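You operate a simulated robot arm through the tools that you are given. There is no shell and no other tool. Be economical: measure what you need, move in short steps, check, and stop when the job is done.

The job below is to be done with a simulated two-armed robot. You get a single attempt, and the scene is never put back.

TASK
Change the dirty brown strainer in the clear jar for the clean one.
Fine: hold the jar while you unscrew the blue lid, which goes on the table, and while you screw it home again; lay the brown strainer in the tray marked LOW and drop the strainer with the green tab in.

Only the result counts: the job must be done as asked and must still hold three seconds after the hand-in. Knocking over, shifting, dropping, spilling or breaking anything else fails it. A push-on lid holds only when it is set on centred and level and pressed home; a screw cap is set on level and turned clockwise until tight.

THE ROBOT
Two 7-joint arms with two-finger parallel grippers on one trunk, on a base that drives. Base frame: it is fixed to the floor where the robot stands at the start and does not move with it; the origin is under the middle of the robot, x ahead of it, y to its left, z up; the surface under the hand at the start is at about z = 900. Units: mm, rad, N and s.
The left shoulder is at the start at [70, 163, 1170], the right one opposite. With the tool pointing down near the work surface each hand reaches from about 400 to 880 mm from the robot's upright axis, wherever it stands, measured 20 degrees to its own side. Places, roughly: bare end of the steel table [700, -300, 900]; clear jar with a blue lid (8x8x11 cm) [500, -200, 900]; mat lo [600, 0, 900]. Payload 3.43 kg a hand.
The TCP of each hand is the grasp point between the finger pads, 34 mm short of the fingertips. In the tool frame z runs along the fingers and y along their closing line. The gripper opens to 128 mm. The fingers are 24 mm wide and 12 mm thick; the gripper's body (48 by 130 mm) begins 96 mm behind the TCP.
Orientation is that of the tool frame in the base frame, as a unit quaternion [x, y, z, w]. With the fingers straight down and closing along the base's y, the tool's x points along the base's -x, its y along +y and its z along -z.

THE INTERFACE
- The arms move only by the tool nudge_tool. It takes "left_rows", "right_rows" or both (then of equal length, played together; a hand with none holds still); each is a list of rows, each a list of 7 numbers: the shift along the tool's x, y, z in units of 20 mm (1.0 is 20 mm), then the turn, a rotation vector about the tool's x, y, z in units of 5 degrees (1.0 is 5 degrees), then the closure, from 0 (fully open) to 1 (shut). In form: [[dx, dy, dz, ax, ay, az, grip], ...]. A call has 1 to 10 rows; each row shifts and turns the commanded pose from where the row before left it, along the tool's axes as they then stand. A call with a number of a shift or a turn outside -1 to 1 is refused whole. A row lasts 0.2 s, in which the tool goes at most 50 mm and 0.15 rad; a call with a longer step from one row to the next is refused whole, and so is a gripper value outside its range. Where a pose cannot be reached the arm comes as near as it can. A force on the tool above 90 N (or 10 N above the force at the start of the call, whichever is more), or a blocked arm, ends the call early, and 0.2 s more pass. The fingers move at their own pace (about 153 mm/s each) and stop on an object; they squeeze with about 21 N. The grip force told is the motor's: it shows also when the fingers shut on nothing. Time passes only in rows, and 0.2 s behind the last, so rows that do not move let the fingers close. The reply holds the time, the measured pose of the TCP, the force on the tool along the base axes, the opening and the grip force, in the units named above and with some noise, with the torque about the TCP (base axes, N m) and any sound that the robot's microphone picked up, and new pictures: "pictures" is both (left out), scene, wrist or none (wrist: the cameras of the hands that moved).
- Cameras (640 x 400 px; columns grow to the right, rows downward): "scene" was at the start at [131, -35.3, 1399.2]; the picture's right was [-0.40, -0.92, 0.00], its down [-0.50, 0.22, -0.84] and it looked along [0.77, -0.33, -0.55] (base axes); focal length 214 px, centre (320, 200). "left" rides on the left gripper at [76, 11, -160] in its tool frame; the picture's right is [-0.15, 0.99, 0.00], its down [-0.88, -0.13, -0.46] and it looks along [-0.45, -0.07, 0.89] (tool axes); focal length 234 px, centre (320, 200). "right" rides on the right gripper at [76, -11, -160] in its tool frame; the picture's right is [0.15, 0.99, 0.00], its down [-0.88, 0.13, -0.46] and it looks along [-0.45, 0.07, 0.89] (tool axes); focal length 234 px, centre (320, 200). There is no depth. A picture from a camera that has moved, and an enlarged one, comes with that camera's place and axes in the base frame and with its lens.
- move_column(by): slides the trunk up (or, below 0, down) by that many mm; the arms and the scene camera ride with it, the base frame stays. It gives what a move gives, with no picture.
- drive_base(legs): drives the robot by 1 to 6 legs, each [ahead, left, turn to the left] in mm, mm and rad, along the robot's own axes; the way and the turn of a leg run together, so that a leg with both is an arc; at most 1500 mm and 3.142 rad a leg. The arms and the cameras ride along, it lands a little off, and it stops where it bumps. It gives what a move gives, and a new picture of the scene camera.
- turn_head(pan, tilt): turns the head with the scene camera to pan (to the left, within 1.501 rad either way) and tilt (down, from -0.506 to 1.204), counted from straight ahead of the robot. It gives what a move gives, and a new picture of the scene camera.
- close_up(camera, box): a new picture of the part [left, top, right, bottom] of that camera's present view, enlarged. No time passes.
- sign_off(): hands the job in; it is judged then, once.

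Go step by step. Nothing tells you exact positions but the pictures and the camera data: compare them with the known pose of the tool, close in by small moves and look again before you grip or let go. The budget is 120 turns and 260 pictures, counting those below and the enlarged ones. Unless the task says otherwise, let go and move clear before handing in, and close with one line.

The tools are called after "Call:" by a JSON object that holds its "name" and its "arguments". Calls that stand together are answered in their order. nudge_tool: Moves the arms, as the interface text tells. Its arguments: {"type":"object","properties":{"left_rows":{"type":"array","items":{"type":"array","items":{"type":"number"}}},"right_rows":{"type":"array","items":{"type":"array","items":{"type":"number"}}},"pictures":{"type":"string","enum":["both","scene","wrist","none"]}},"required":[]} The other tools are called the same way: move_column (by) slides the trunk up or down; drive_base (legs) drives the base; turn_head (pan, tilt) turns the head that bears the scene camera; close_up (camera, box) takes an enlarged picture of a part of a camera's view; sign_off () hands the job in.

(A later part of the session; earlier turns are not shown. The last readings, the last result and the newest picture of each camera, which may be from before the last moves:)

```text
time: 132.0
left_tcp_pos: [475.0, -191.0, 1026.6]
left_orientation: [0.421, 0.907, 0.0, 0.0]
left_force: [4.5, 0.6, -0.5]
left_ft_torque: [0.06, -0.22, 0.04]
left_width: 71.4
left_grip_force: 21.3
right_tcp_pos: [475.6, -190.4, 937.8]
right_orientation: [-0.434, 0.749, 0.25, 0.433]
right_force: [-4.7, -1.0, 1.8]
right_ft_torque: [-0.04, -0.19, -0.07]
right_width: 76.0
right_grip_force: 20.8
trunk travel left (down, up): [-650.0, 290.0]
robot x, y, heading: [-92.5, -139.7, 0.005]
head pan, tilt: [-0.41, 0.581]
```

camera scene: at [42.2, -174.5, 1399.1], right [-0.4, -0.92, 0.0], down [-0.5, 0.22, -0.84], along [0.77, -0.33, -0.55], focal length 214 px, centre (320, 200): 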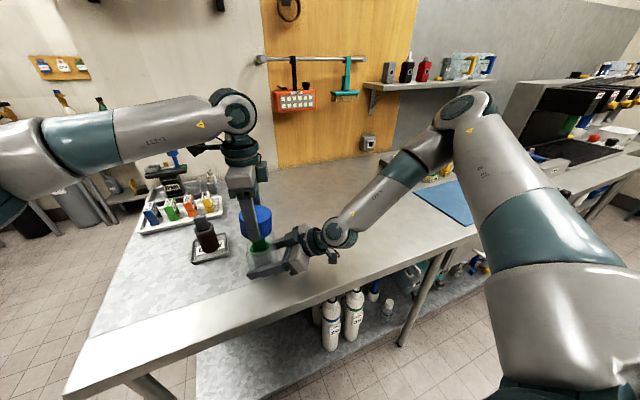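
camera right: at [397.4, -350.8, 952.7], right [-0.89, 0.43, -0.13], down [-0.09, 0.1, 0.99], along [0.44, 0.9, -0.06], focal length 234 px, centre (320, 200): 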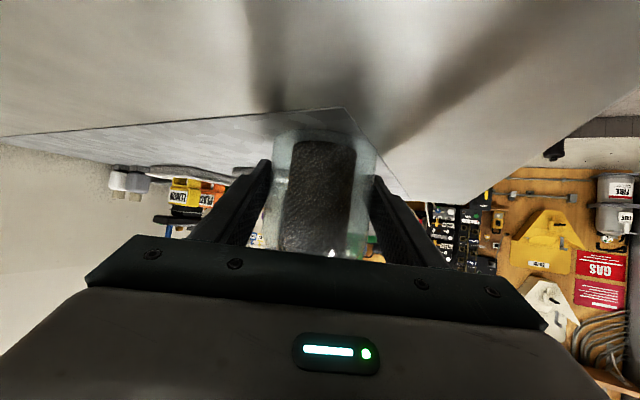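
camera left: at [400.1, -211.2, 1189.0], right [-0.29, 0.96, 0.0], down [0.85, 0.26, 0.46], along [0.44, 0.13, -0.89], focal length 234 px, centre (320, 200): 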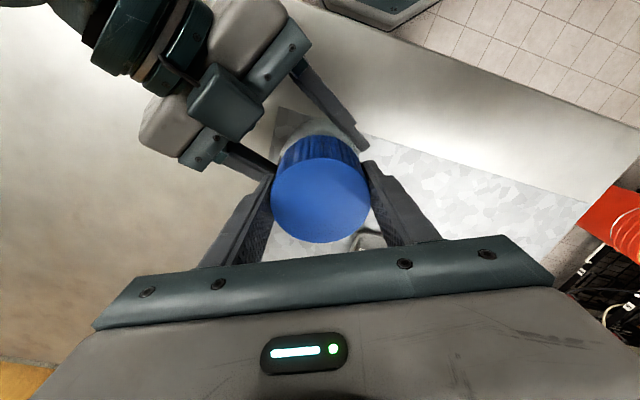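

305° turned and not yet tight. I'll see whether the wrist goes further clockwise.

Call:
{"name": "nudge_tool", "arguments": {"left_rows": [[0, 0, 0.006, 0, 0, 1, 0.6], [0, 0, 0.006, 0, 0, 1, 0.6], [0, 0, 0.006, 0, 0, 1, 0.6], [0, 0, 0.006, 0, 0, 1, 0.6], [0, 0, 0.006, 0, 0, 1, 0.6], [0, 0, 0.006, 0, 0, 1, 0.6], [0, 0, 0.006, 0, 0, 1, 0.6], [0, 0, 0.006, 0, 0, 1, 0.6]], "pictures": "none"}}

Call:
{"name": "close_up", "arguments": {"camera": "scene", "box": [225, 200, 295, 275]}}

```text
time: 133.8
left_tcp_pos: [474.6, -191.5, 1026.9]
left_orientation: [0.607, 0.795, 0.0, 0.0]
left_force: [0.0, 0.4, -0.4]
left_ft_torque: [0.02, 0.01, 0.01]
left_width: 71.1
left_grip_force: 21.0
left hand out of reach, approached as far as the arm can: row 6, 7, 8
right_tcp_pos: [475.3, -192.3, 938.2]
right_orientation: [-0.435, 0.749, 0.25, 0.433]
right_force: [0.4, -0.5, 0.1]
right_ft_torque: [-0.06, 0.05, 0.02]
right_width: 75.9
right_grip_force: 21.0
trunk travel left (down, up): [-650.0, 290.0]
robot x, y, heading: [-87.0, -139.0, 0.005]
head pan, tilt: [-0.41, 0.581]
```

```text
5.33 times, centred on (260, 238) of scene
camera zoom: at [42.3, -174.3, 1399.2], right [-0.4, -0.92, 0.0], down [-0.5, 0.22, -0.84], along [0.77, -0.33, -0.55], focal length 1144 px, centre (640, 0)
```

zoom: 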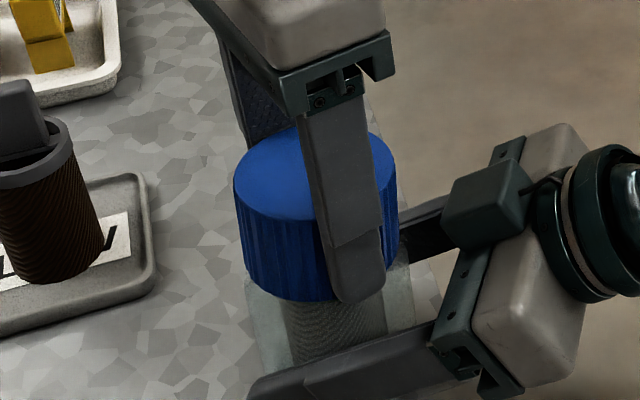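

The wrist limit is at yaw -75° and the lid height matches its original seat. I'll test the thread with a 2 mm upward pull.

Call:
{"name": "nudge_tool", "arguments": {"left_rows": [[0, 0, -0.05, 0, 0, 0, 0.6], [0, 0, -0.05, 0, 0, 0, 0.6], [0, 0, 0, 0, 0, 0, 0.6]], "pictures": "none"}}

```text
time: 134.6
left_tcp_pos: [475.5, -190.9, 1029.5]
left_orientation: [0.607, 0.795, 0.0, 0.0]
left_force: [-0.3, 0.7, 0.6]
left_ft_torque: [-0.01, 0.01, -0.04]
left_width: 71.2
left_grip_force: 21.4
right_tcp_pos: [474.9, -192.1, 938.2]
right_orientation: [-0.435, 0.749, 0.25, 0.433]
right_force: [0.6, 0.6, 0.4]
right_ft_torque: [-0.1, 0.05, 0.04]
right_width: 75.8
right_grip_force: 21.1
trunk travel left (down, up): [-650.0, 290.0]
robot x, y, heading: [-91.0, -142.8, 0.004]
head pan, tilt: [-0.41, 0.581]
```

No resistance: the thread is not engaged, the lid only followed my feed. I'll lower in 1 mm steps to find where it really rests.

Call:
{"name": "nudge_tool", "arguments": {"left_rows": [[0, 0, 0.05, 0, 0, 0, 0.6], [0, 0, 0.05, 0, 0, 0, 0.6], [0, 0, 0.05, 0, 0, 0, 0.6], [0, 0, 0, 0, 0, 0, 0.6]], "pictures": "none"}}

Call:
{"name": "nudge_tool", "arguments": {"left_rows": [[0, 0, 0.05, 0, 0, 0, 0.6], [0, 0, 0, 0, 0, 0, 0.6]], "pictures": "none"}}

Call:
{"name": "nudge_tool", "arguments": {"left_rows": [[0, 0, 0.05, 0, 0, 0, 0.6], [0, 0, 0, 0, 0, 0, 0.6]], "pictures": "none"}}

```text
time: 135.6
left_tcp_pos: [475.2, -190.6, 1026.8]
left_orientation: [0.607, 0.795, 0.001, 0.0]
left_force: [-1.3, 5.9, 3.1]
left_ft_torque: [-0.04, -0.84, -0.01]
left_width: 71.3
left_grip_force: 21.5
right_tcp_pos: [475.4, -190.5, 937.1]
right_orientation: [-0.434, 0.75, 0.25, 0.433]
right_force: [2.5, -5.1, 1.5]
right_ft_torque: [0.33, 0.84, 0.08]
right_width: 76.1
right_grip_force: 20.6
trunk travel left (down, up): [-650.0, 290.0]
robot x, y, heading: [-89.6, -137.3, 0.005]
head pan, tilt: [-0.41, 0.581]
```

```text
time: 136.2
left_tcp_pos: [475.4, -190.4, 1026.1]
left_orientation: [0.606, 0.795, 0.001, 0.001]
left_force: [2.3, 11.2, 15.7]
left_ft_torque: [0.2, -0.5, -0.01]
left_width: 71.5
left_grip_force: 20.9
right_tcp_pos: [475.5, -191.7, 938.6]
right_orientation: [-0.434, 0.75, 0.249, 0.433]
right_force: [3.8, -10.4, -1.7]
right_ft_torque: [0.26, 0.27, 0.16]
right_width: 75.8
right_grip_force: 21.3
trunk travel left (down, up): [-650.0, 290.0]
robot x, y, heading: [-86.6, -140.8, 0.006]
head pan, tilt: [-0.41, 0.581]
```

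```text
time: 136.8
left_tcp_pos: [474.5, -191.2, 1023.9]
left_orientation: [0.606, 0.795, -0.001, 0.001]
left_force: [1.7, 12.9, 24.2]
left_ft_torque: [0.18, -0.75, 0.02]
left_width: 71.3
left_grip_force: 21.1
right_tcp_pos: [475.0, -191.6, 937.7]
right_orientation: [-0.434, 0.751, 0.249, 0.432]
right_force: [4.1, -13.3, -2.8]
right_ft_torque: [0.25, 0.49, 0.24]
right_width: 76.1
right_grip_force: 20.9
trunk travel left (down, up): [-650.0, 290.0]
robot x, y, heading: [-89.8, -139.2, 0.004]
head pan, tilt: [-0.41, 0.581]
```

It now rests with 24 N at z ≈ 1024–1026. I'll look at the lid's true height and level.

Call:
{"name": "close_up", "arguments": {"camera": "scene", "box": [232, 210, 288, 270]}}

Call:
{"name": "close_up", "arguments": {"camera": "left", "box": [230, 70, 410, 250]}}

Call:
{"name": "close_up", "arguments": {"camera": "right", "box": [230, 120, 422, 260]}}

```text
6.67 times, centred on (260, 240) of scene
camera zoom: at [41.5, -173.9, 1399.4], right [-0.4, -0.92, 0.0], down [-0.5, 0.22, -0.84], along [0.77, -0.33, -0.55], focal length 1430 px, centre (720, -67)
```

zoom: 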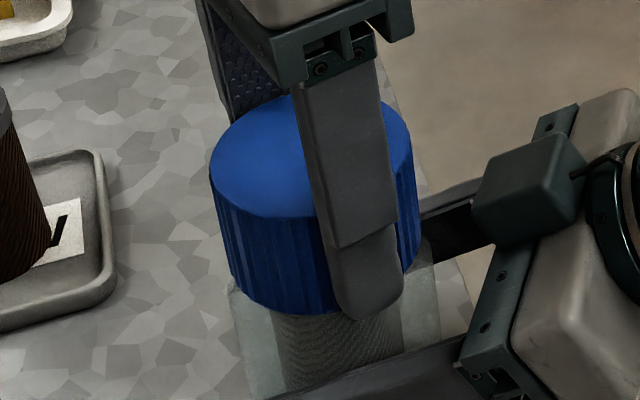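

```text
2.22 times, centred on (320, 160) of left
camera zoom: at [464.0, -114.2, 1184.7], right [0.99, 0.12, 0.0], down [0.11, -0.88, 0.46], along [0.06, -0.45, -0.89], focal length 520 px, centre (320, 289)
```

zoom: 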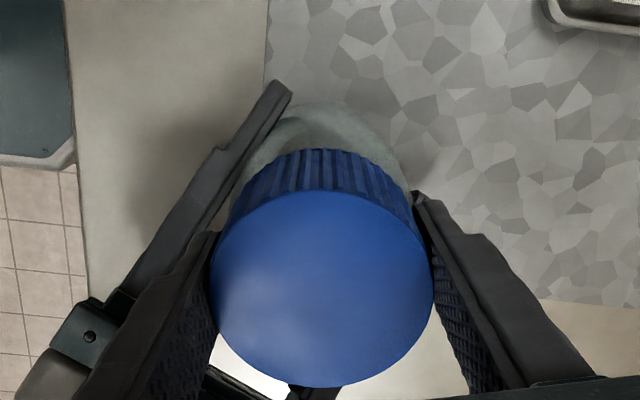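

```text
2.86 times, centred on (326, 190) of right
camera zoom: at [396.9, -350.8, 952.9], right [-0.89, 0.43, -0.13], down [-0.09, 0.11, 0.99], along [0.44, 0.9, -0.06], focal length 669 px, centre (303, 229)
```

zoom: 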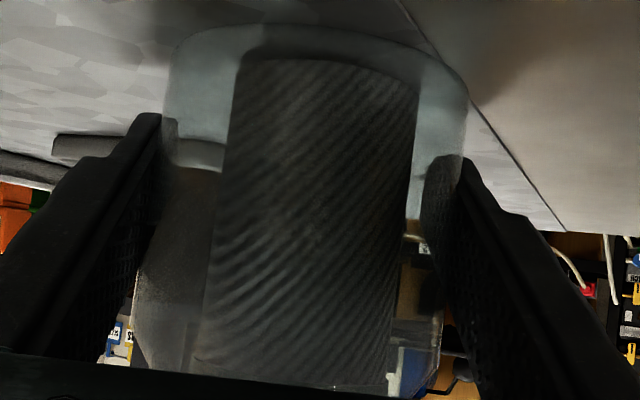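

The lid sits about 3 mm above its seat, at the thread start, but the phase was missed. I'll let go so it settles level, then look.

Call:
{"name": "nudge_tool", "arguments": {"left_rows": [[0, 0, -0.1, 0, 0, 0, 0.6], [0, 0, 0, 0, 0, 0, 0.4], [0, 0, 0, 0, 0, 0, 0.32], [0, 0, -0.3, 0, 0, 0, 0.32], [0, 0, 0, 0, 0, 0, 0.32]], "pictures": "wrist"}}

Call:
{"name": "close_up", "arguments": {"camera": "scene", "box": [232, 210, 288, 270]}}

```text
time: 138.0
left_tcp_pos: [474.1, -192.2, 1032.4]
left_orientation: [0.607, 0.795, 0.0, 0.0]
left_force: [0.4, 0.8, -0.4]
left_ft_torque: [0.0, 0.0, -0.02]
left_width: 86.9
left_grip_force: 0.0
right_tcp_pos: [474.7, -192.4, 937.5]
right_orientation: [-0.435, 0.749, 0.251, 0.433]
right_force: [-0.4, 0.7, 0.5]
right_ft_torque: [-0.03, 0.04, 0.01]
right_width: 76.0
right_grip_force: 20.7
trunk travel left (down, up): [-650.0, 290.0]
robot x, y, heading: [-89.3, -140.2, 0.004]
head pan, tilt: [-0.41, 0.581]
camera left: at [463.9, -115.3, 1192.2], right [0.99, 0.12, 0.0], down [0.11, -0.88, 0.46], along [0.05, -0.45, -0.89], focal length 234 px, centre (320, 200)
```

left: 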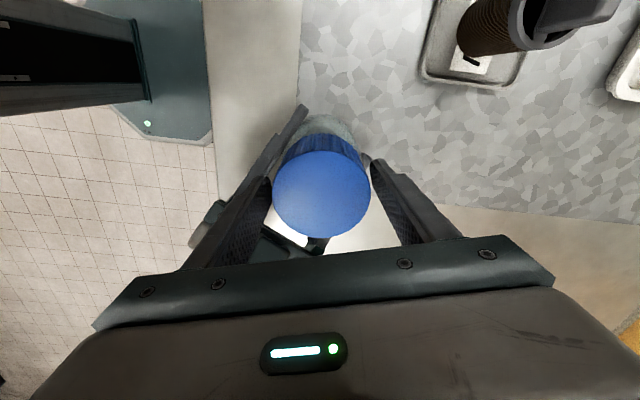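

```text
6.67 times, centred on (260, 240) of scene
camera zoom: at [42.1, -174.2, 1399.2], right [-0.4, -0.92, 0.0], down [-0.5, 0.22, -0.84], along [0.77, -0.33, -0.55], focal length 1430 px, centre (720, -67)
```

zoom: 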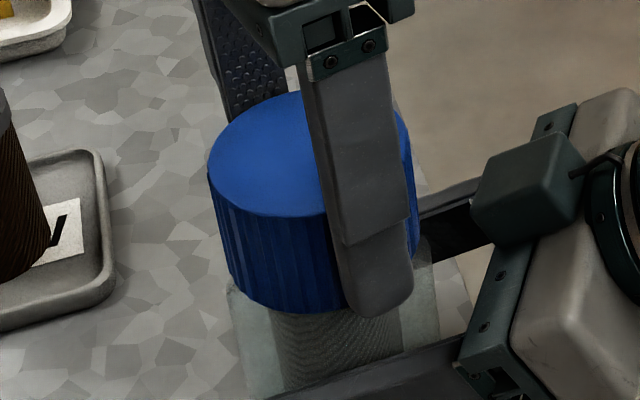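

The lid stands by itself on the neck. I'll wind the open hand back anticlockwise around it, centred a bit better.

Call:
{"name": "nudge_tool", "arguments": {"left_rows": [[0, 0.06, 0, 0, 0, -1, 0.3], [0, 0, 0, 0, 0, -1, 0.3], [0, 0, 0, 0, 0, -1, 0.3], [0, 0, 0, 0, 0, -1, 0.3], [0, 0, 0, 0, 0, -1, 0.3], [0, 0, 0, 0, 0, -1, 0.3], [0, 0, 0, 0, 0, -1, 0.3], [0, 0, 0, 0, 0, -1, 0.3], [0, 0, 0, 0, 0, -1, 0.3], [0, 0, 0, 0, 0, -1, 0.3]], "pictures": "wrist"}}

Call:
{"name": "nudge_tool", "arguments": {"left_rows": [[0, 0, 0, 0, 0, -1, 0.3], [0, 0, 0, 0, 0, -1, 0.3], [0, 0, 0, 0, 0, -1, 0.3], [0, 0, 0, 0, 0, -1, 0.3], [0, 0, 0, 0, 0, -1, 0.3], [0, 0, 0, 0, 0, -1, 0.3], [0, 0, 0, 0, 0, -1, 0.3], [0, 0, 0, 0, 0, -1, 0.3], [0, 0, 0, 0, 0, -1, 0.3], [0, 0, 0, 0, 0, -1, 0.3]], "pictures": "wrist"}}

Call:
{"name": "nudge_tool", "arguments": {"left_rows": [[0, 0, 0, 0, 0, -1, 0.3], [0, 0, 0, 0, 0, -1, 0.3], [0, 0, 0, 0, 0, -1, 0.3], [0, 0, 0, 0, 0, -1, 0.3], [0, 0, 0, 0, 0, -1, 0.3], [0, 0, 0, 0, 0, -1, 0.3], [0, 0, 0, 0, 0, -1, 0.3], [0, 0, 0, 0, 0, -1, 0.3], [0, 0, 0, 0, 0, -1, 0.3], [0, 0, 0, 0, 0, -1, 0.3]], "pictures": "none"}}

Call:
{"name": "nudge_tool", "arguments": {"left_rows": [[0, 0, 0, 0, 0, -1, 0.3], [0, 0, 0, 0, 0, -1, 0.3], [0, 0, 0, 0, 0, -1, 0.3], [0, 0, 0, 0, 0, -1, 0.3], [0, 0, 0, 0, 0, -1, 0.3], [0, 0, 0, 0, 0, -1, 0.3], [0, 0, 0, 0, 0, -1, 0.3], [0, 0, 0, 0, 0, -1, 0.3], [0, 0, 0, 0, 0, -1, 0.3], [0, 0, 0, 0, 0, -1, 0.3]], "pictures": "none"}}

Call:
{"name": "nudge_tool", "arguments": {"left_rows": [[0, 0, 0, 0, 0, -1, 0.3], [0, 0, 0, 0, 0, -1, 0.3], [0, 0, 0, 0, 0, -1, 0.3], [0, 0, 0, 0, 0, -1, 0.3], [0, 0, 0, 0, 0, -1, 0.3], [0, 0, 0, 0, 0, -1, 0.3], [0, 0, 0, 0, 0, -1, 0.3], [0, 0, 0, 0, 0, -1, 0.3], [0, 0, 0, 0, 0, -1, 0.3], [0, 0, 0, 0, 0, -1, 0.3]], "pictures": "none"}}

Call:
{"name": "nudge_tool", "arguments": {"left_rows": [[0, 0, 0, 0, 0, -1, 0.3], [0, 0, 0, 0, 0, -1, 0.3], [0, 0, 0, 0, 0, -1, 0.3], [0, 0, 0, 0, 0, -1, 0.3], [0, 0, 0, 0, 0, -1, 0.3], [0, 0, 0, 0, 0, -1, 0.3], [0, 0, 0, 0, 0, -1, 0.3], [0, 0, 0, 0, 0, -1, 0.3], [0, 0, 0, 0, 0, -1, 0.3], [0, 0, 0, 0, 0, -1, 0.3]], "pictures": "wrist"}}

```text
time: 140.2
left_tcp_pos: [476.8, -190.0, 1030.5]
left_orientation: [0.215, 0.977, -0.001, -0.001]
left_force: [1.1, 0.2, -0.7]
left_ft_torque: [-0.01, 0.02, 0.0]
left_width: 89.6
left_grip_force: 0.0
right_tcp_pos: [476.8, -192.5, 937.4]
right_orientation: [-0.435, 0.749, 0.25, 0.433]
right_force: [0.7, 0.0, 1.6]
right_ft_torque: [-0.08, 0.0, -0.01]
right_width: 76.0
right_grip_force: 21.3
trunk travel left (down, up): [-650.0, 290.0]
robot x, y, heading: [-85.5, -138.8, 0.004]
head pan, tilt: [-0.41, 0.581]
camera left: at [411.0, -148.6, 1191.3], right [0.55, 0.84, 0.0], down [0.75, -0.49, 0.46], along [0.38, -0.25, -0.89], focal length 234 px, centre (320, 200)
```

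left: 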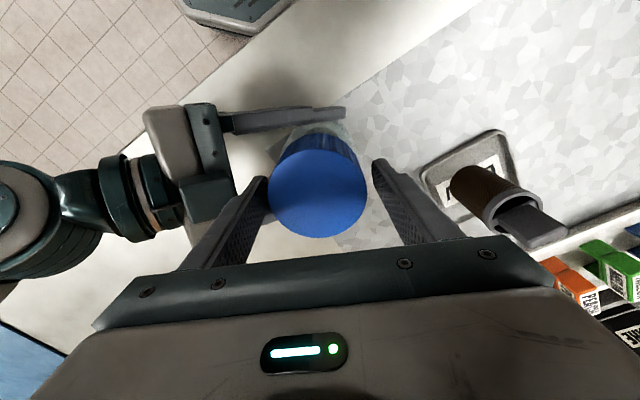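

```text
time: 142.4
left_tcp_pos: [476.1, -190.7, 1032.7]
left_orientation: [-0.219, 0.976, 0.0, -0.001]
left_force: [0.2, 0.7, -0.3]
left_ft_torque: [0.03, 0.01, -0.01]
left_width: 89.5
left_grip_force: 0.1
right_tcp_pos: [475.3, -192.8, 939.0]
right_orientation: [-0.435, 0.749, 0.25, 0.433]
right_force: [-0.7, 1.0, 1.2]
right_ft_torque: [-0.07, 0.04, 0.03]
right_width: 76.0
right_grip_force: 21.0
trunk travel left (down, up): [-650.0, 290.0]
robot x, y, heading: [-89.4, -138.9, 0.006]
head pan, tilt: [-0.41, 0.581]
camera left: at [401.6, -212.5, 1192.1], right [-0.29, 0.96, 0.0], down [0.85, 0.26, 0.46], along [0.44, 0.13, -0.89], focal length 234 px, centre (320, 200)
```

left: 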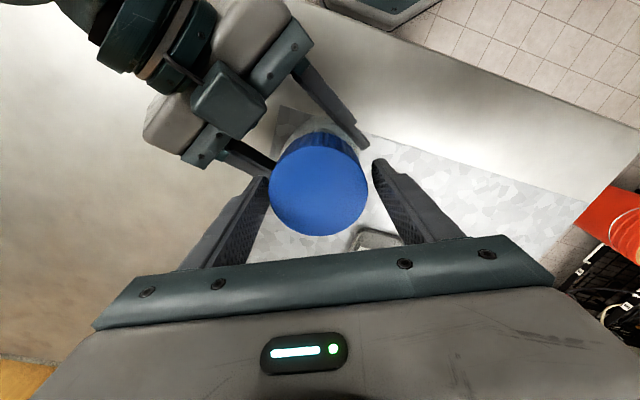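

```text
time: 144.6
left_tcp_pos: [475.6, -190.7, 1031.9]
left_orientation: [-0.612, 0.791, 0.0, 0.0]
left_force: [-0.5, -0.3, -0.7]
left_ft_torque: [-0.01, 0.0, -0.04]
left_width: 89.6
left_grip_force: 0.1
right_tcp_pos: [474.6, -191.3, 938.0]
right_orientation: [-0.435, 0.749, 0.251, 0.433]
right_force: [-0.3, -0.1, 1.8]
right_ft_torque: [-0.15, 0.09, 0.02]
right_width: 75.7
right_grip_force: 21.0
trunk travel left (down, up): [-650.0, 290.0]
robot x, y, heading: [-91.9, -142.8, -0.001]
head pan, tilt: [-0.41, 0.581]
```

```text
time: 146.8
left_tcp_pos: [475.6, -191.2, 1032.5]
left_orientation: [0.888, -0.459, 0.0, 0.0]
left_force: [-0.3, -0.9, -0.3]
left_ft_torque: [0.0, -0.01, 0.0]
left_width: 89.5
left_grip_force: 0.0
right_tcp_pos: [475.5, -191.4, 938.3]
right_orientation: [-0.434, 0.749, 0.25, 0.433]
right_force: [-0.4, -0.2, 1.3]
right_ft_torque: [-0.08, 0.03, -0.02]
right_width: 75.7
right_grip_force: 20.7
trunk travel left (down, up): [-650.0, 290.0]
robot x, y, heading: [-87.8, -140.0, 0.01]
head pan, tilt: [-0.41, 0.581]
```

```text
time: 149.0
left_tcp_pos: [476.5, -191.8, 1031.6]
left_orientation: [0.999, -0.041, 0.0, -0.001]
left_force: [0.3, 0.5, 0.1]
left_ft_torque: [-0.05, 0.0, -0.02]
left_width: 89.9
left_grip_force: 0.0
right_tcp_pos: [474.8, -190.9, 938.1]
right_orientation: [-0.435, 0.749, 0.251, 0.433]
right_force: [-1.3, -0.3, 1.1]
right_ft_torque: [-0.07, 0.06, -0.02]
right_width: 76.1
right_grip_force: 21.3
trunk travel left (down, up): [-650.0, 290.0]
robot x, y, heading: [-91.7, -139.0, -0.001]
head pan, tilt: [-0.41, 0.581]
```

```text
time: 151.2
left_tcp_pos: [476.9, -191.4, 1030.8]
left_orientation: [0.923, 0.386, 0.0, 0.0]
left_force: [-0.7, -0.5, 0.1]
left_ft_torque: [-0.02, 0.0, 0.01]
left_width: 89.6
left_grip_force: 0.1
right_tcp_pos: [475.1, -191.6, 938.7]
right_orientation: [-0.435, 0.749, 0.251, 0.432]
right_force: [-0.6, -0.1, -0.1]
right_ft_torque: [-0.09, 0.05, 0.02]
right_width: 75.8
right_grip_force: 21.2
trunk travel left (down, up): [-650.0, 290.0]
robot x, y, heading: [-91.3, -136.0, 0.001]
head pan, tilt: [-0.41, 0.581]
camera left: at [536.8, -144.3, 1192.2], right [0.6, -0.8, 0.0], down [-0.71, -0.53, 0.46], along [-0.36, -0.27, -0.89], focal length 234 px, centre (320, 200)
```

left: 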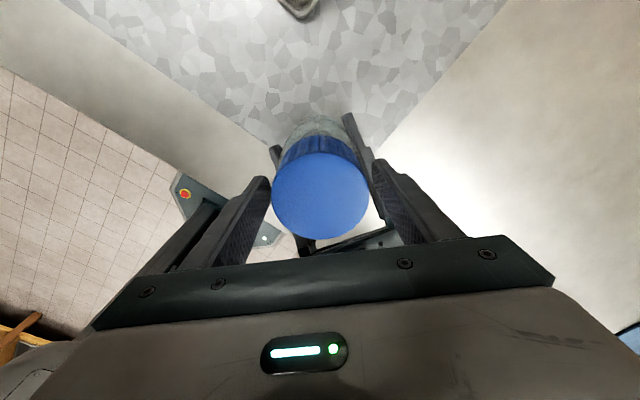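

Yaw 225° and the lid is centred within about 1 mm. I'll correct, wind on to 255°, and grip.

Call:
{"name": "nudge_tool", "arguments": {"left_rows": [[-0.042, 0.042, 0, 0, 0, -1, 0.3], [0, 0, 0, 0, 0, -1, 0.3], [0, 0, 0, 0, 0, -1, 0.3], [0, 0, 0, 0, 0, -1, 0.3], [0, 0, 0, 0, 0, -1, 0.3], [0, 0, 0, 0, 0, -1, 0.3], [0, 0, 0, 0, 0, 0, 0.38], [0, 0, 0, 0, 0, 0, 0.44], [0, 0, 0, 0, 0, 0, 0.6], [0, 0, 0, 0, 0, 0, 0.6]], "pictures": "wrist"}}

```text
time: 153.4
left_tcp_pos: [477.1, -191.6, 1031.8]
left_orientation: [0.792, 0.61, -0.001, 0.0]
left_force: [-10.8, 3.3, 2.3]
left_ft_torque: [0.02, 0.05, 0.01]
left_width: 71.3
left_grip_force: 21.3
right_tcp_pos: [475.9, -191.3, 938.0]
right_orientation: [-0.434, 0.75, 0.25, 0.433]
right_force: [9.9, -2.7, 0.2]
right_ft_torque: [0.22, 0.92, -0.01]
right_width: 75.7
right_grip_force: 21.3
trunk travel left (down, up): [-650.0, 290.0]
robot x, y, heading: [-92.3, -139.0, 0.006]
head pan, tilt: [-0.41, 0.581]
camera left: at [505.4, -120.7, 1192.0], right [0.92, -0.39, 0.0], down [-0.35, -0.82, 0.46], along [-0.18, -0.42, -0.89], focal length 234 px, centre (320, 200)
```

left: 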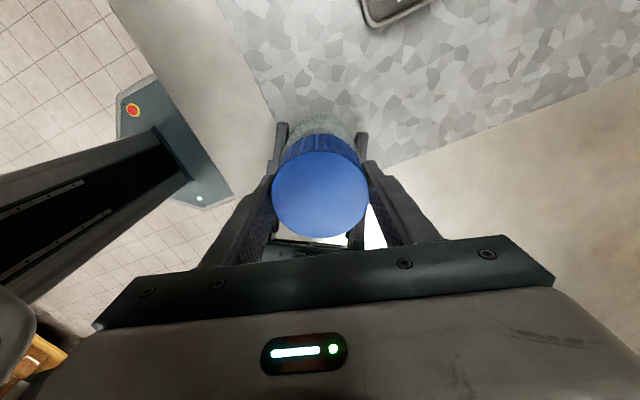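

An 11 N lean, which I relieve by 1.2 mm. Then a light press of about 8 N and turning clockwise in short calls to see the trend.

Call:
{"name": "nudge_tool", "arguments": {"left_rows": [[0, -0.06, 0, 0, 0, 0, 0.6], [0, 0, 0.04, 0, 0, 0, 0.6], [0, 0, 0, 0, 0, 0, 0.6]], "pictures": "none"}}

Call:
{"name": "nudge_tool", "arguments": {"left_rows": [[0, 0, 0, 0, 0, 1, 0.6], [0, 0, 0.004, 0, 0, 1, 0.6], [0, 0, 0.004, 0, 0, 1, 0.6], [0, 0, 0.004, 0, 0, 1, 0.6], [0, 0, 0.004, 0, 0, 1, 0.6], [0, 0, 0.004, 0, 0, 1, 0.6]], "pictures": "none"}}

Call:
{"name": "nudge_tool", "arguments": {"left_rows": [[0, 0, 0.004, 0, 0, 1, 0.6], [0, 0, 0.004, 0, 0, 1, 0.6], [0, 0, 0.004, 0, 0, 1, 0.6], [0, 0, 0.004, 0, 0, 1, 0.6], [0, 0, 0.004, 0, 0, 1, 0.6], [0, 0, 0.004, 0, 0, 1, 0.6]], "pictures": "none"}}

```text
time: 154.2
left_tcp_pos: [474.5, -190.7, 1032.5]
left_orientation: [0.792, 0.611, 0.0, 0.001]
left_force: [-3.0, 2.0, 1.7]
left_ft_torque: [0.0, 0.07, 0.0]
left_width: 71.5
left_grip_force: 20.9
right_tcp_pos: [475.4, -191.9, 938.0]
right_orientation: [-0.435, 0.749, 0.251, 0.433]
right_force: [4.5, -1.8, -0.1]
right_ft_torque: [0.0, 0.23, 0.06]
right_width: 75.8
right_grip_force: 20.9
trunk travel left (down, up): [-650.0, 290.0]
robot x, y, heading: [-90.4, -139.7, 0.006]
head pan, tilt: [-0.41, 0.581]
```

```text
time: 155.6
left_tcp_pos: [474.6, -191.3, 1032.3]
left_orientation: [0.923, 0.385, 0.001, 0.002]
left_force: [0.3, 7.1, 4.7]
left_ft_torque: [0.73, 0.59, 0.02]
left_width: 71.7
left_grip_force: 21.1
right_tcp_pos: [475.0, -191.7, 938.9]
right_orientation: [-0.435, 0.749, 0.25, 0.433]
right_force: [0.1, -7.5, -0.1]
right_ft_torque: [-0.31, -0.64, 0.05]
right_width: 75.8
right_grip_force: 20.9
trunk travel left (down, up): [-650.0, 290.0]
robot x, y, heading: [-88.8, -141.9, 0.004]
head pan, tilt: [-0.41, 0.581]
```

```text
time: 157.0
left_tcp_pos: [474.9, -192.6, 1029.6]
left_orientation: [0.991, 0.132, 0.001, 0.001]
left_force: [2.1, 5.2, 14.6]
left_ft_torque: [0.84, 0.34, 0.0]
left_width: 71.7
left_grip_force: 20.4
right_tcp_pos: [473.9, -191.6, 938.7]
right_orientation: [-0.435, 0.749, 0.251, 0.432]
right_force: [-0.6, -3.8, -3.5]
right_ft_torque: [-0.65, -0.41, 0.02]
right_width: 76.0
right_grip_force: 21.0
trunk travel left (down, up): [-650.0, 290.0]
robot x, y, heading: [-89.7, -139.5, 0.003]
head pan, tilt: [-0.41, 0.581]
```

Pressure has built to 15 N, so it is not caught yet. I'll turn on without feed and watch for the pressure to fall.

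Call:
{"name": "nudge_tool", "arguments": {"left_rows": [[0, 0, 0, 0, 0, 1, 0.6], [0, 0, 0, 0, 0, 1, 0.6], [0, 0, 0, 0, 0, 1, 0.6], [0, 0, 0, 0, 0, 1, 0.6], [0, 0, 0, 0, 0, 1, 0.6], [0, 0, 0, 0, 0, 1, 0.6]], "pictures": "none"}}

Call:
{"name": "nudge_tool", "arguments": {"left_rows": [[0, 0, 0, 0, 0, 1, 0.6], [0, 0, 0, 0, 0, 1, 0.6], [0, 0, 0, 0, 0, 1, 0.6], [0, 0, 0, 0, 0, 1, 0.6], [0, 0, 0, 0, 0, 1, 0.6], [0, 0, 0, 0, 0, 1, 0.6]], "pictures": "none"}}

Call:
{"name": "nudge_tool", "arguments": {"left_rows": [[0, 0, 0, 0, 0, 1, 0.6], [0, 0, 0, 0, 0, 1, 0.6], [0, 0, 0, 0, 0, 1, 0.6], [0, 0, 0, 0, 0, 1, 0.6], [0, 0, 0, 0, 0, 1, 0.6], [0, 0, 0, 0, 0, 1, 0.6]], "pictures": "none"}}

```text
time: 158.4
left_tcp_pos: [475.6, -191.4, 1029.1]
left_orientation: [0.992, -0.13, 0.0, 0.001]
left_force: [-0.1, -1.8, 5.3]
left_ft_torque: [0.63, 0.09, 0.06]
left_width: 71.6
left_grip_force: 21.4
right_tcp_pos: [475.3, -190.8, 938.4]
right_orientation: [-0.434, 0.749, 0.25, 0.433]
right_force: [-1.2, 1.3, -2.9]
right_ft_torque: [-0.76, -0.01, -0.08]
right_width: 76.0
right_grip_force: 21.0
trunk travel left (down, up): [-650.0, 290.0]
robot x, y, heading: [-89.4, -141.4, 0.001]
head pan, tilt: [-0.41, 0.581]
```

```text
time: 159.8
left_tcp_pos: [475.4, -192.3, 1028.1]
left_orientation: [0.924, -0.382, -0.001, 0.0]
left_force: [4.8, -3.3, 1.9]
left_ft_torque: [0.35, -0.25, 0.0]
left_width: 71.7
left_grip_force: 20.7
right_tcp_pos: [475.7, -191.7, 936.7]
right_orientation: [-0.435, 0.749, 0.251, 0.432]
right_force: [-4.7, 2.6, -1.4]
right_ft_torque: [-0.66, -0.19, 0.01]
right_width: 76.0
right_grip_force: 20.5
trunk travel left (down, up): [-650.0, 290.0]
robot x, y, heading: [-87.7, -137.3, 0.003]
head pan, tilt: [-0.41, 0.581]
```

```text
time: 161.2
left_tcp_pos: [475.1, -191.4, 1029.7]
left_orientation: [0.794, -0.607, 0.0, 0.0]
left_force: [7.1, 3.5, -2.4]
left_ft_torque: [0.39, -0.36, 0.05]
left_width: 71.7
left_grip_force: 20.9
right_tcp_pos: [475.0, -192.1, 938.0]
right_orientation: [-0.435, 0.749, 0.251, 0.433]
right_force: [-5.7, -3.6, 0.4]
right_ft_torque: [-0.11, -0.24, -0.03]
right_width: 75.9
right_grip_force: 21.7
trunk travel left (down, up): [-650.0, 290.0]
robot x, y, heading: [-85.8, -135.2, 0.0]
head pan, tilt: [-0.41, 0.581]
```

The pressure fell from 15 to -2 N without feed: the thread has caught and is pulling the lid down. I'll go on with a matching feed.

Call:
{"name": "nudge_tool", "arguments": {"left_rows": [[0, -0.03, 0.005, 0, 0, 1, 0.6], [0, 0, 0.005, 0, 0, 1, 0.6], [0, 0, 0.005, 0, 0, 1, 0.6], [0, 0, 0.005, 0, 0, 1, 0.6], [0, 0, 0.005, 0, 0, 1, 0.6], [0, 0, 0.005, 0, 0, 1, 0.6], [0, 0, 0.005, 0, 0, 1, 0.6], [0, 0, 0.005, 0, 0, 1, 0.6], [0, 0, 0.005, 0, 0, 1, 0.6]], "pictures": "none"}}

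Call:
{"name": "nudge_tool", "arguments": {"left_rows": [[0, 0, 0.005, 0, 0, 1, 0.6], [0, 0, 0.005, 0, 0, 1, 0.6], [0, 0, 0.005, 0, 0, 1, 0.6], [0, 0, 0.005, 0, 0, 1, 0.6], [0, 0, 0.005, 0, 0, 1, 0.6], [0, 0, 0.005, 0, 0, 1, 0.6], [0, 0, 0.005, 0, 0, 1, 0.6], [0, 0, 0.005, 0, 0, 1, 0.6], [0, 0, 0.005, 0, 0, 1, 0.6]], "pictures": "none"}}

```text
time: 163.2
left_tcp_pos: [474.8, -191.4, 1029.3]
left_orientation: [-0.5, 0.866, -0.001, -0.001]
left_force: [-3.8, -0.3, -1.1]
left_ft_torque: [0.3, 0.08, -0.02]
left_width: 71.4
left_grip_force: 20.8
right_tcp_pos: [475.8, -191.6, 937.1]
right_orientation: [-0.434, 0.749, 0.25, 0.432]
right_force: [4.1, -1.3, -0.5]
right_ft_torque: [-0.3, 0.26, 0.02]
right_width: 76.0
right_grip_force: 20.9
trunk travel left (down, up): [-650.0, 290.0]
robot x, y, heading: [-88.7, -138.0, 0.003]
head pan, tilt: [-0.41, 0.581]
```

```text
time: 165.2
left_tcp_pos: [476.1, -190.9, 1028.2]
left_orientation: [-0.131, 0.991, 0.0, -0.001]
left_force: [-14.6, 4.8, 3.8]
left_ft_torque: [0.44, 0.74, 0.01]
left_width: 71.7
left_grip_force: 21.9
right_tcp_pos: [477.2, -191.8, 937.9]
right_orientation: [-0.434, 0.749, 0.25, 0.433]
right_force: [14.6, -4.9, -3.8]
right_ft_torque: [0.0, 0.58, -0.02]
right_width: 75.8
right_grip_force: 20.5
trunk travel left (down, up): [-650.0, 290.0]
robot x, y, heading: [-92.8, -137.9, 0.002]
head pan, tilt: [-0.41, 0.581]
```

Yaw 15°. I'll relieve the -x lean and continue with a slower feed.

Call:
{"name": "nudge_tool", "arguments": {"left_rows": [[0.07, 0, 0.002, 0, 0, 1, 0.6], [0, 0, 0.003, 0, 0, 1, 0.6], [0, 0, 0.003, 0, 0, 1, 0.6], [0, 0, 0.003, 0, 0, 1, 0.6], [0, 0, 0.003, 0, 0, 1, 0.6], [0, 0, 0.003, 0, 0, 1, 0.6], [0, 0, 0.003, 0, 0, 1, 0.6], [0, 0, 0.003, 0, 0, 1, 0.6]], "pictures": "none"}}

Call:
{"name": "nudge_tool", "arguments": {"left_rows": [[0, 0, 0.003, 0, 0, 1, 0.6], [0, 0, 0.003, 0, 0, 1, 0.6], [0, 0, 0.003, 0, 0, 1, 0.6], [0, 0, 0.003, 0, 0, 1, 0.6], [0, 0, 0.003, 0, 0, 1, 0.6], [0, 0, 0.003, 0, 0, 1, 0.6], [0, 0, 0.003, 0, 0, 1, 0.6], [0, 0, 0.003, 0, 0, 1, 0.6], [0, 0, 0.003, 0, 0, 1, 0.6]], "pictures": "none"}}

Call:
{"name": "nudge_tool", "arguments": {"left_rows": [[0, 0, -0.04, 0, 0, 0, 0.6], [0, 0, -0.04, 0, 0, 0, 0.6], [0, 0, 0, 0, 0, 0, 0.6]], "pictures": "none"}}

Call:
{"name": "close_up", "arguments": {"camera": "scene", "box": [232, 210, 288, 270]}}

```text
time: 167.0
left_tcp_pos: [474.0, -191.6, 1027.7]
left_orientation: [0.215, 0.977, -0.001, 0.0]
left_force: [0.4, 0.2, 2.8]
left_ft_torque: [0.22, 0.07, 1.01]
left_width: 72.4
left_grip_force: 20.6
right_tcp_pos: [475.4, -192.4, 937.8]
right_orientation: [-0.435, 0.748, 0.251, 0.433]
right_force: [0.2, -0.5, -3.4]
right_ft_torque: [-0.23, -0.09, -0.98]
right_width: 77.8
right_grip_force: 20.9
trunk travel left (down, up): [-650.0, 290.0]
robot x, y, heading: [-88.6, -139.9, 0.005]
head pan, tilt: [-0.41, 0.581]
```

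```text
time: 169.0
left_tcp_pos: [472.4, -193.1, 1025.9]
left_orientation: [0.574, 0.819, -0.001, 0.0]
left_force: [-4.1, 0.3, 5.8]
left_ft_torque: [-0.14, 0.13, 0.32]
left_width: 71.8
left_grip_force: 21.2
right_tcp_pos: [474.1, -192.4, 938.0]
right_orientation: [-0.435, 0.75, 0.25, 0.431]
right_force: [3.1, -0.1, -2.0]
right_ft_torque: [0.33, 0.38, -0.3]
right_width: 78.0
right_grip_force: 20.8
trunk travel left (down, up): [-650.0, 290.0]
robot x, y, heading: [-90.3, -137.6, 0.002]
head pan, tilt: [-0.41, 0.581]
```

```text
time: 169.8
left_tcp_pos: [473.4, -191.9, 1027.8]
left_orientation: [0.573, 0.82, -0.001, 0.0]
left_force: [-6.9, -4.2, -4.0]
left_ft_torque: [-0.23, 0.03, -0.06]
left_width: 71.6
left_grip_force: 21.3
right_tcp_pos: [476.3, -191.0, 938.1]
right_orientation: [-0.435, 0.749, 0.25, 0.433]
right_force: [6.1, 4.0, 1.5]
right_ft_torque: [-0.06, 0.6, 0.01]
right_width: 77.6
right_grip_force: 20.8
trunk travel left (down, up): [-650.0, 290.0]
robot x, y, heading: [-89.9, -138.3, 0.003]
head pan, tilt: [-0.41, 0.581]
```

```text
6.67 times, centred on (260, 240) of scene
camera zoom: at [42.5, -174.3, 1399.1], right [-0.4, -0.92, 0.0], down [-0.5, 0.22, -0.84], along [0.77, -0.33, -0.55], focal length 1430 px, centre (720, -67)
```

zoom: 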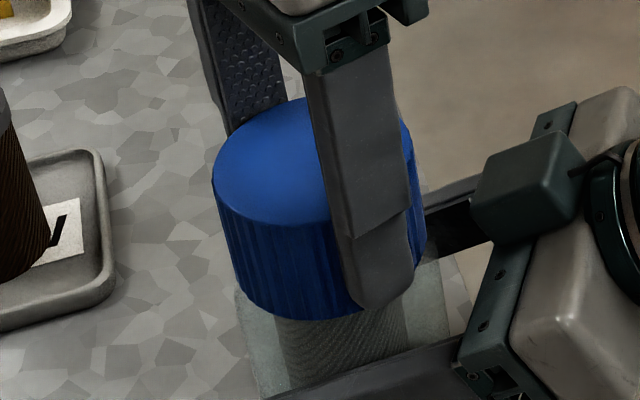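

Torque peaked at 1.0 N m and the lid now resists the pull, standing at its original height: it has reached the stop. I'll regrip 80° back and turn again to confirm that it is tight.

Call:
{"name": "nudge_tool", "arguments": {"left_rows": [[0, 0, 0.06, 0, 0, 0, 0.6], [0, 0, 0, 0, 0, 0, 0.42], [0, 0, 0, 0, 0, 0, 0.3], [0, 0, 0, 0, 0, -1, 0.3], [0, 0, 0, 0, 0, -1, 0.3], [0, 0, 0, 0, 0, -1, 0.3], [0, 0, 0, 0, 0, -1, 0.3], [0, 0, 0, 0, 0, -1, 0.3], [0, 0, 0, 0, 0, -1, 0.3], [0, 0, 0, 0, 0, -1, 0.3]], "pictures": "none"}}

Call:
{"name": "nudge_tool", "arguments": {"left_rows": [[0, 0, 0, 0, 0, -1, 0.3], [0, 0, 0, 0, 0, -1, 0.3], [0, 0, 0, 0, 0, -1, 0.3], [0, 0, 0, 0, 0, -1, 0.3], [0, 0, 0, 0, 0, -1, 0.3], [0, 0, 0, 0, 0, -1, 0.3], [0, 0, 0, 0, 0, -1, 0.3], [0, 0, 0, 0, 0, -1, 0.3], [0, 0, 0, 0, 0, -1, 0.3], [0, 0, 0, 0, 0, 0, 0.3]]}}

Call:
{"name": "close_up", "arguments": {"camera": "scene", "box": [225, 200, 295, 275]}}

```text
time: 172.0
left_tcp_pos: [475.0, -191.6, 1027.3]
left_orientation: [0.298, 0.955, 0.0, 0.0]
left_force: [-0.5, 0.0, -0.6]
left_ft_torque: [-0.03, -0.02, -0.01]
left_width: 89.7
left_grip_force: 0.1
right_tcp_pos: [474.7, -191.0, 938.2]
right_orientation: [-0.435, 0.749, 0.25, 0.432]
right_force: [-0.6, -0.5, 3.6]
right_ft_torque: [0.2, 0.0, 0.02]
right_width: 77.4
right_grip_force: 20.6
trunk travel left (down, up): [-650.0, 290.0]
robot x, y, heading: [-90.8, -136.2, 0.002]
head pan, tilt: [-0.41, 0.581]
```

```text
time: 174.2
left_tcp_pos: [473.7, -191.2, 1028.0]
left_orientation: [-0.09, 0.996, 0.0, 0.0]
left_force: [0.4, 0.1, -0.2]
left_ft_torque: [0.02, -0.02, -0.03]
left_width: 89.5
left_grip_force: 0.0
right_tcp_pos: [475.0, -191.5, 938.1]
right_orientation: [-0.435, 0.749, 0.251, 0.432]
right_force: [-1.1, 0.1, 1.2]
right_ft_torque: [0.14, 0.06, 0.05]
right_width: 77.5
right_grip_force: 21.2
trunk travel left (down, up): [-650.0, 290.0]
robot x, y, heading: [-85.9, -138.7, 0.002]
head pan, tilt: [-0.41, 0.581]
camera scene: at [41.9, -174.3, 1399.2], right [-0.4, -0.92, 0.0], down [-0.5, 0.22, -0.84], along [0.77, -0.33, -0.55], focal length 214 px, centre (320, 200)
camera left: at [396.6, -194.1, 1187.6], right [-0.03, 1.0, 0.0], down [0.89, 0.03, 0.46], along [0.46, 0.01, -0.89], focal length 234 px, centre (320, 200)
```

scene: 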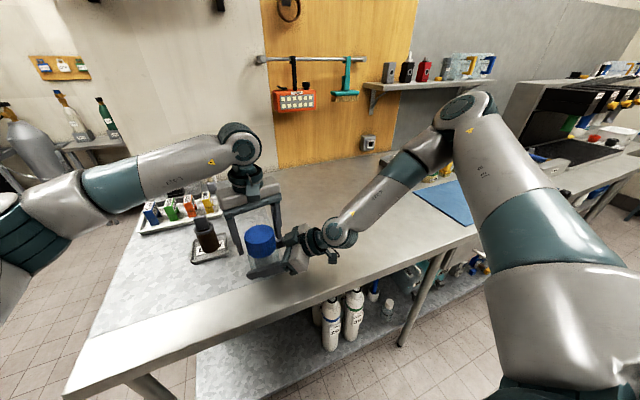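
left: 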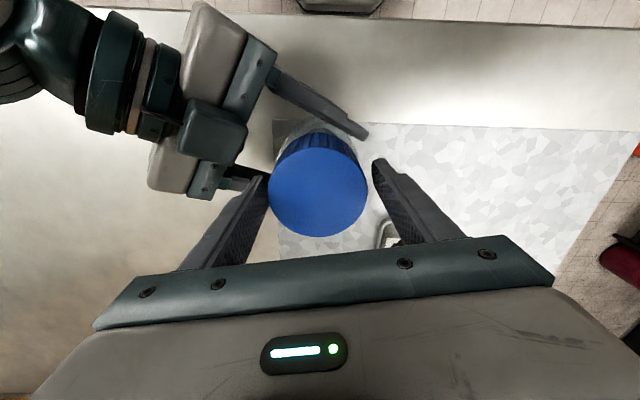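

```text
5.33 times, centred on (260, 238) of scene
camera zoom: at [41.9, -174.3, 1399.2], right [-0.4, -0.92, 0.0], down [-0.5, 0.22, -0.84], along [0.77, -0.33, -0.55], focal length 1144 px, centre (640, 0)
```

zoom: 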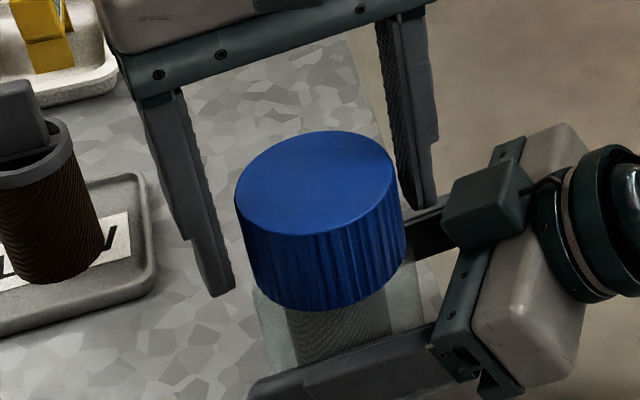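

The lid now sits as low as originally. I'll grip it again and turn clockwise to check the torque.

Call:
{"name": "nudge_tool", "arguments": {"left_rows": [[0, -0.06, 0.1, 0, 0, 0, 0.36], [0, 0, 0, 0, 0, 0, 0.44], [0, 0, 0, 0, 0, 0, 0.6], [0, 0, 0, 0, 0, 0, 0.6]], "pictures": "none"}}

Call:
{"name": "nudge_tool", "arguments": {"left_rows": [[0, 0, 0, 0, 0, 0.7, 0.6], [0, 0, 0, 0, 0, 0.7, 0.6]], "pictures": "none"}}

Call:
{"name": "nudge_tool", "arguments": {"left_rows": [[0, 0, 0, 0, 0, 0.7, 0.6], [0, 0, 0, 0, 0, 0.7, 0.6]], "pictures": "none"}}

```text
time: 175.2
left_tcp_pos: [473.8, -193.1, 1026.0]
left_orientation: [-0.089, 0.996, -0.002, 0.0]
left_force: [1.0, -3.5, 1.0]
left_ft_torque: [-0.09, -0.03, 0.01]
left_width: 71.1
left_grip_force: 21.1
right_tcp_pos: [474.3, -191.3, 939.7]
right_orientation: [-0.435, 0.749, 0.251, 0.432]
right_force: [-0.8, 2.7, 0.9]
right_ft_torque: [-0.07, -0.05, 0.04]
right_width: 77.4
right_grip_force: 20.4
trunk travel left (down, up): [-650.0, 290.0]
robot x, y, heading: [-89.3, -141.7, 0.001]
head pan, tilt: [-0.41, 0.581]
```

```text
time: 175.8
left_tcp_pos: [473.7, -193.1, 1024.1]
left_orientation: [-0.029, 1.0, -0.001, 0.0]
left_force: [3.1, -4.2, 1.6]
left_ft_torque: [-0.13, -0.1, 0.92]
left_width: 71.0
left_grip_force: 20.9
right_tcp_pos: [474.4, -191.4, 937.6]
right_orientation: [-0.434, 0.749, 0.251, 0.433]
right_force: [-4.0, 6.1, -0.8]
right_ft_torque: [-0.19, -0.12, -0.91]
right_width: 76.1
right_grip_force: 21.3
trunk travel left (down, up): [-650.0, 290.0]
robot x, y, heading: [-88.0, -140.5, 0.005]
head pan, tilt: [-0.41, 0.581]
```

```text
time: 176.4
left_tcp_pos: [474.2, -193.6, 1025.7]
left_orientation: [0.032, 0.999, -0.002, 0.001]
left_force: [6.2, -10.5, 2.9]
left_ft_torque: [-0.1, -0.11, 1.24]
left_width: 71.1
left_grip_force: 20.9
right_tcp_pos: [474.9, -190.0, 937.5]
right_orientation: [-0.435, 0.749, 0.251, 0.433]
right_force: [-6.1, 10.6, -0.8]
right_ft_torque: [-0.7, -0.32, -1.2]
right_width: 77.7
right_grip_force: 21.1
trunk travel left (down, up): [-650.0, 290.0]
robot x, y, heading: [-90.0, -138.0, 0.003]
head pan, tilt: [-0.41, 0.581]
```

The torque rises at once to 1.24 N m within a few degrees, so the lid is tight. I'll release the left hand and lift clear.

Call:
{"name": "nudge_tool", "arguments": {"left_rows": [[0, 0, 0, 0, 0, 0, 0.45], [0, 0, 0, 0, 0, 0, 0.3], [0, 0, 0, 0, 0, 0, 0.25], [0, 0, -0.5, 0, 0, 0, 0.25], [0, 0, -1, 0, 0, 0, 0.25], [0, 0, -1, 0, 0, 0, 0.25], [0, 0, -1, 0, 0, 0, 0.2], [0, 0, -1, 0, 0, 0, 0.2], [0, 0, -1, 0, 0, 0, 0.2], [0, 0, -1, 0, 0, 0, 0.2]]}}

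Call:
{"name": "close_up", "arguments": {"camera": "scene", "box": [180, 190, 320, 290]}}

```text
time: 178.6
left_tcp_pos: [474.7, -192.6, 1155.3]
left_orientation: [0.033, 0.999, 0.0, 0.0]
left_force: [0.1, -0.2, 0.5]
left_ft_torque: [-0.01, 0.01, -0.03]
left_width: 102.5
left_grip_force: 0.1
right_tcp_pos: [475.1, -190.6, 938.8]
right_orientation: [-0.434, 0.749, 0.251, 0.433]
right_force: [-0.5, -0.2, 1.4]
right_ft_torque: [-0.03, 0.12, 0.03]
right_width: 77.5
right_grip_force: 20.8
trunk travel left (down, up): [-650.0, 290.0]
robot x, y, heading: [-90.8, -138.2, 0.001]
head pan, tilt: [-0.41, 0.581]
camera scene: at [41.9, -174.4, 1399.2], right [-0.4, -0.92, 0.0], down [-0.5, 0.22, -0.84], along [0.77, -0.33, -0.55], focal length 214 px, centre (320, 200)
camera left: at [398.4, -175.8, 1315.4], right [0.21, 0.98, 0.0], down [0.87, -0.19, 0.46], along [0.45, -0.1, -0.89], focal length 234 px, centre (320, 200)
```

scene: 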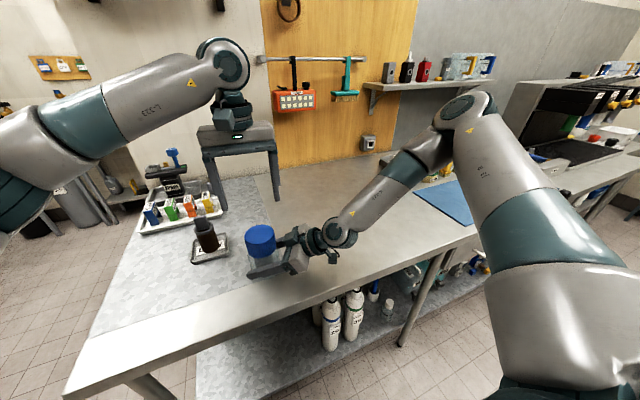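
left: 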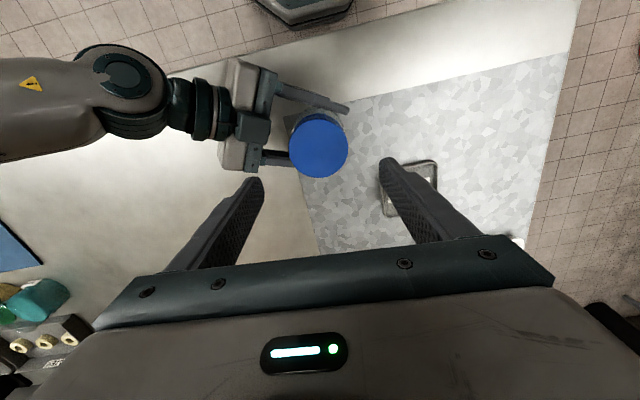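

```text
4.00 times, centred on (250, 240) of scene
camera zoom: at [41.9, -174.4, 1399.2], right [-0.4, -0.92, 0.0], down [-0.5, 0.22, -0.84], along [0.77, -0.33, -0.55], focal length 858 px, centre (600, 40)
```

zoom: 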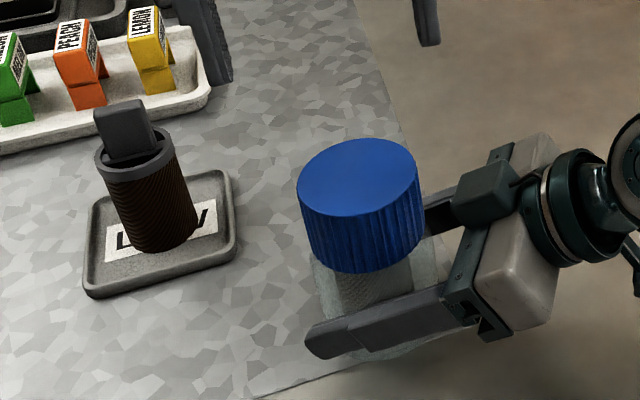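

The lid is level and seated, and the left hand is clear. I'll open the right hand slowly and back out along its axis.

Call:
{"name": "nudge_tool", "arguments": {"right_rows": [[0, 0, 0, 0, 0, 0, 0.38], [0, 0, 0, 0, 0, 0, 0.3], [0, 0, 0, 0, 0, 0, 0.15], [0, 0, 0, 0, 0, 0, 0], [0, 0, 0, 0, 0, 0, 0], [0, 0, -0.5, 0, 0, 0, 0]], "pictures": "none"}}

Call:
{"name": "nudge_tool", "arguments": {"right_rows": [[0, 0, -1, 0, 0, 0, 0], [0, 0, -1, 0, 0, 0, 0], [0, 0, -1, 0, 0, 0, 0], [0, 0, -1, 0, 0, 0, 0], [0, 0, -1, 0, 0, 0, 0], [0, 0, -1, 0, 0, 0, 0], [0, 0, -1, 0, 0, 0, 0], [0, 0, -1, 0, 0, 0, 0]]}}

Call:
{"name": "close_up", "arguments": {"camera": "right", "box": [230, 80, 422, 220]}}

Call:
{"name": "close_up", "arguments": {"camera": "scene", "box": [180, 190, 320, 290]}}

```text
time: 180.0
left_tcp_pos: [473.2, -193.0, 1155.7]
left_orientation: [0.032, 0.999, 0.001, 0.0]
left_force: [-0.2, 0.8, 0.3]
left_ft_torque: [0.05, -0.01, 0.0]
left_width: 102.4
left_grip_force: 0.1
right_tcp_pos: [471.7, -200.2, 943.8]
right_orientation: [-0.434, 0.749, 0.251, 0.432]
right_force: [-0.5, -0.9, -0.1]
right_ft_torque: [-0.01, -0.03, 0.03]
right_width: 127.9
right_grip_force: 0.0
trunk travel left (down, up): [-650.0, 290.0]
robot x, y, heading: [-87.8, -139.2, 0.007]
head pan, tilt: [-0.41, 0.581]
```

```text
time: 181.8
left_tcp_pos: [472.7, -192.8, 1155.1]
left_orientation: [0.032, 0.999, 0.0, 0.002]
left_force: [0.0, 0.3, -0.3]
left_ft_torque: [0.0, -0.03, -0.02]
left_width: 102.3
left_grip_force: 0.0
right_tcp_pos: [400.9, -318.9, 1024.4]
right_orientation: [-0.434, 0.749, 0.25, 0.433]
right_force: [-0.4, -0.1, -0.3]
right_ft_torque: [0.01, 0.0, 0.0]
right_width: 128.0
right_grip_force: 0.1
trunk travel left (down, up): [-650.0, 290.0]
robot x, y, heading: [-86.2, -139.3, 0.006]
head pan, tilt: [-0.41, 0.581]
camera scene: at [41.2, -174.5, 1399.3], right [-0.4, -0.92, 0.0], down [-0.5, 0.22, -0.84], along [0.77, -0.33, -0.55], focal length 214 px, centre (320, 200)
camera right: at [323.4, -477.7, 1037.6], right [-0.9, 0.43, -0.13], down [-0.09, 0.1, 0.99], along [0.44, 0.9, -0.05], focal length 234 px, centre (320, 200)
```

scene: 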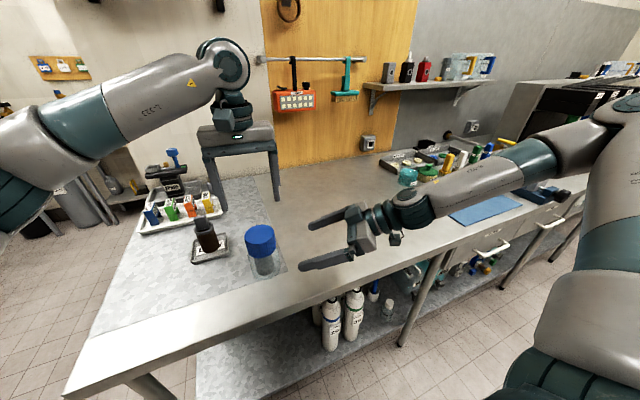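
right: 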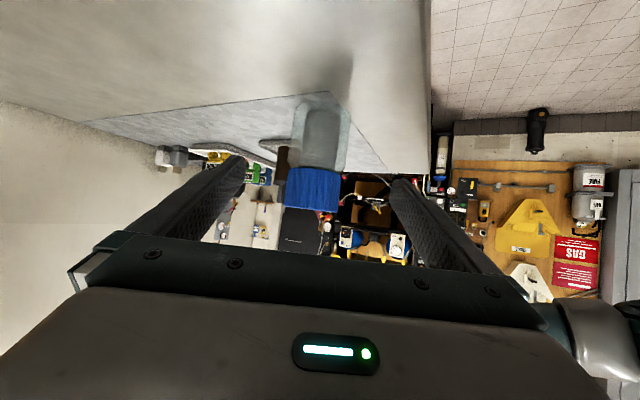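

```text
2.86 times, centred on (326, 150) of right
camera zoom: at [323.4, -477.7, 1037.6], right [-0.9, 0.43, -0.13], down [-0.09, 0.1, 0.99], along [0.44, 0.9, -0.05], focal length 669 px, centre (303, 343)
```

zoom: 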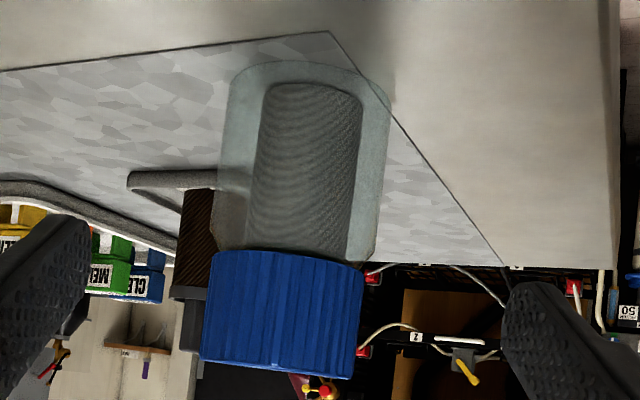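

```text
4.00 times, centred on (250, 240) of scene
camera zoom: at [41.2, -174.5, 1399.3], right [-0.4, -0.92, 0.0], down [-0.5, 0.22, -0.84], along [0.77, -0.33, -0.55], focal length 858 px, centre (600, 40)
```

zoom: 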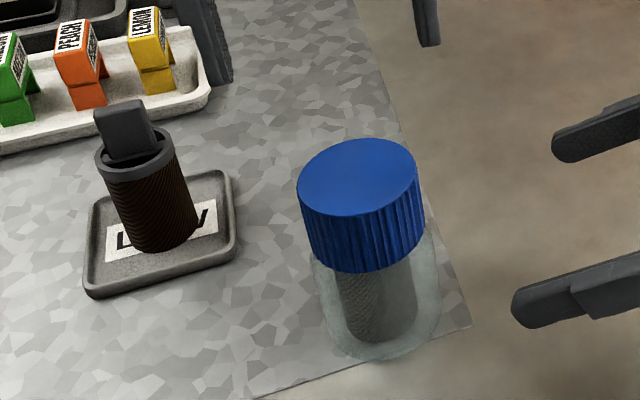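

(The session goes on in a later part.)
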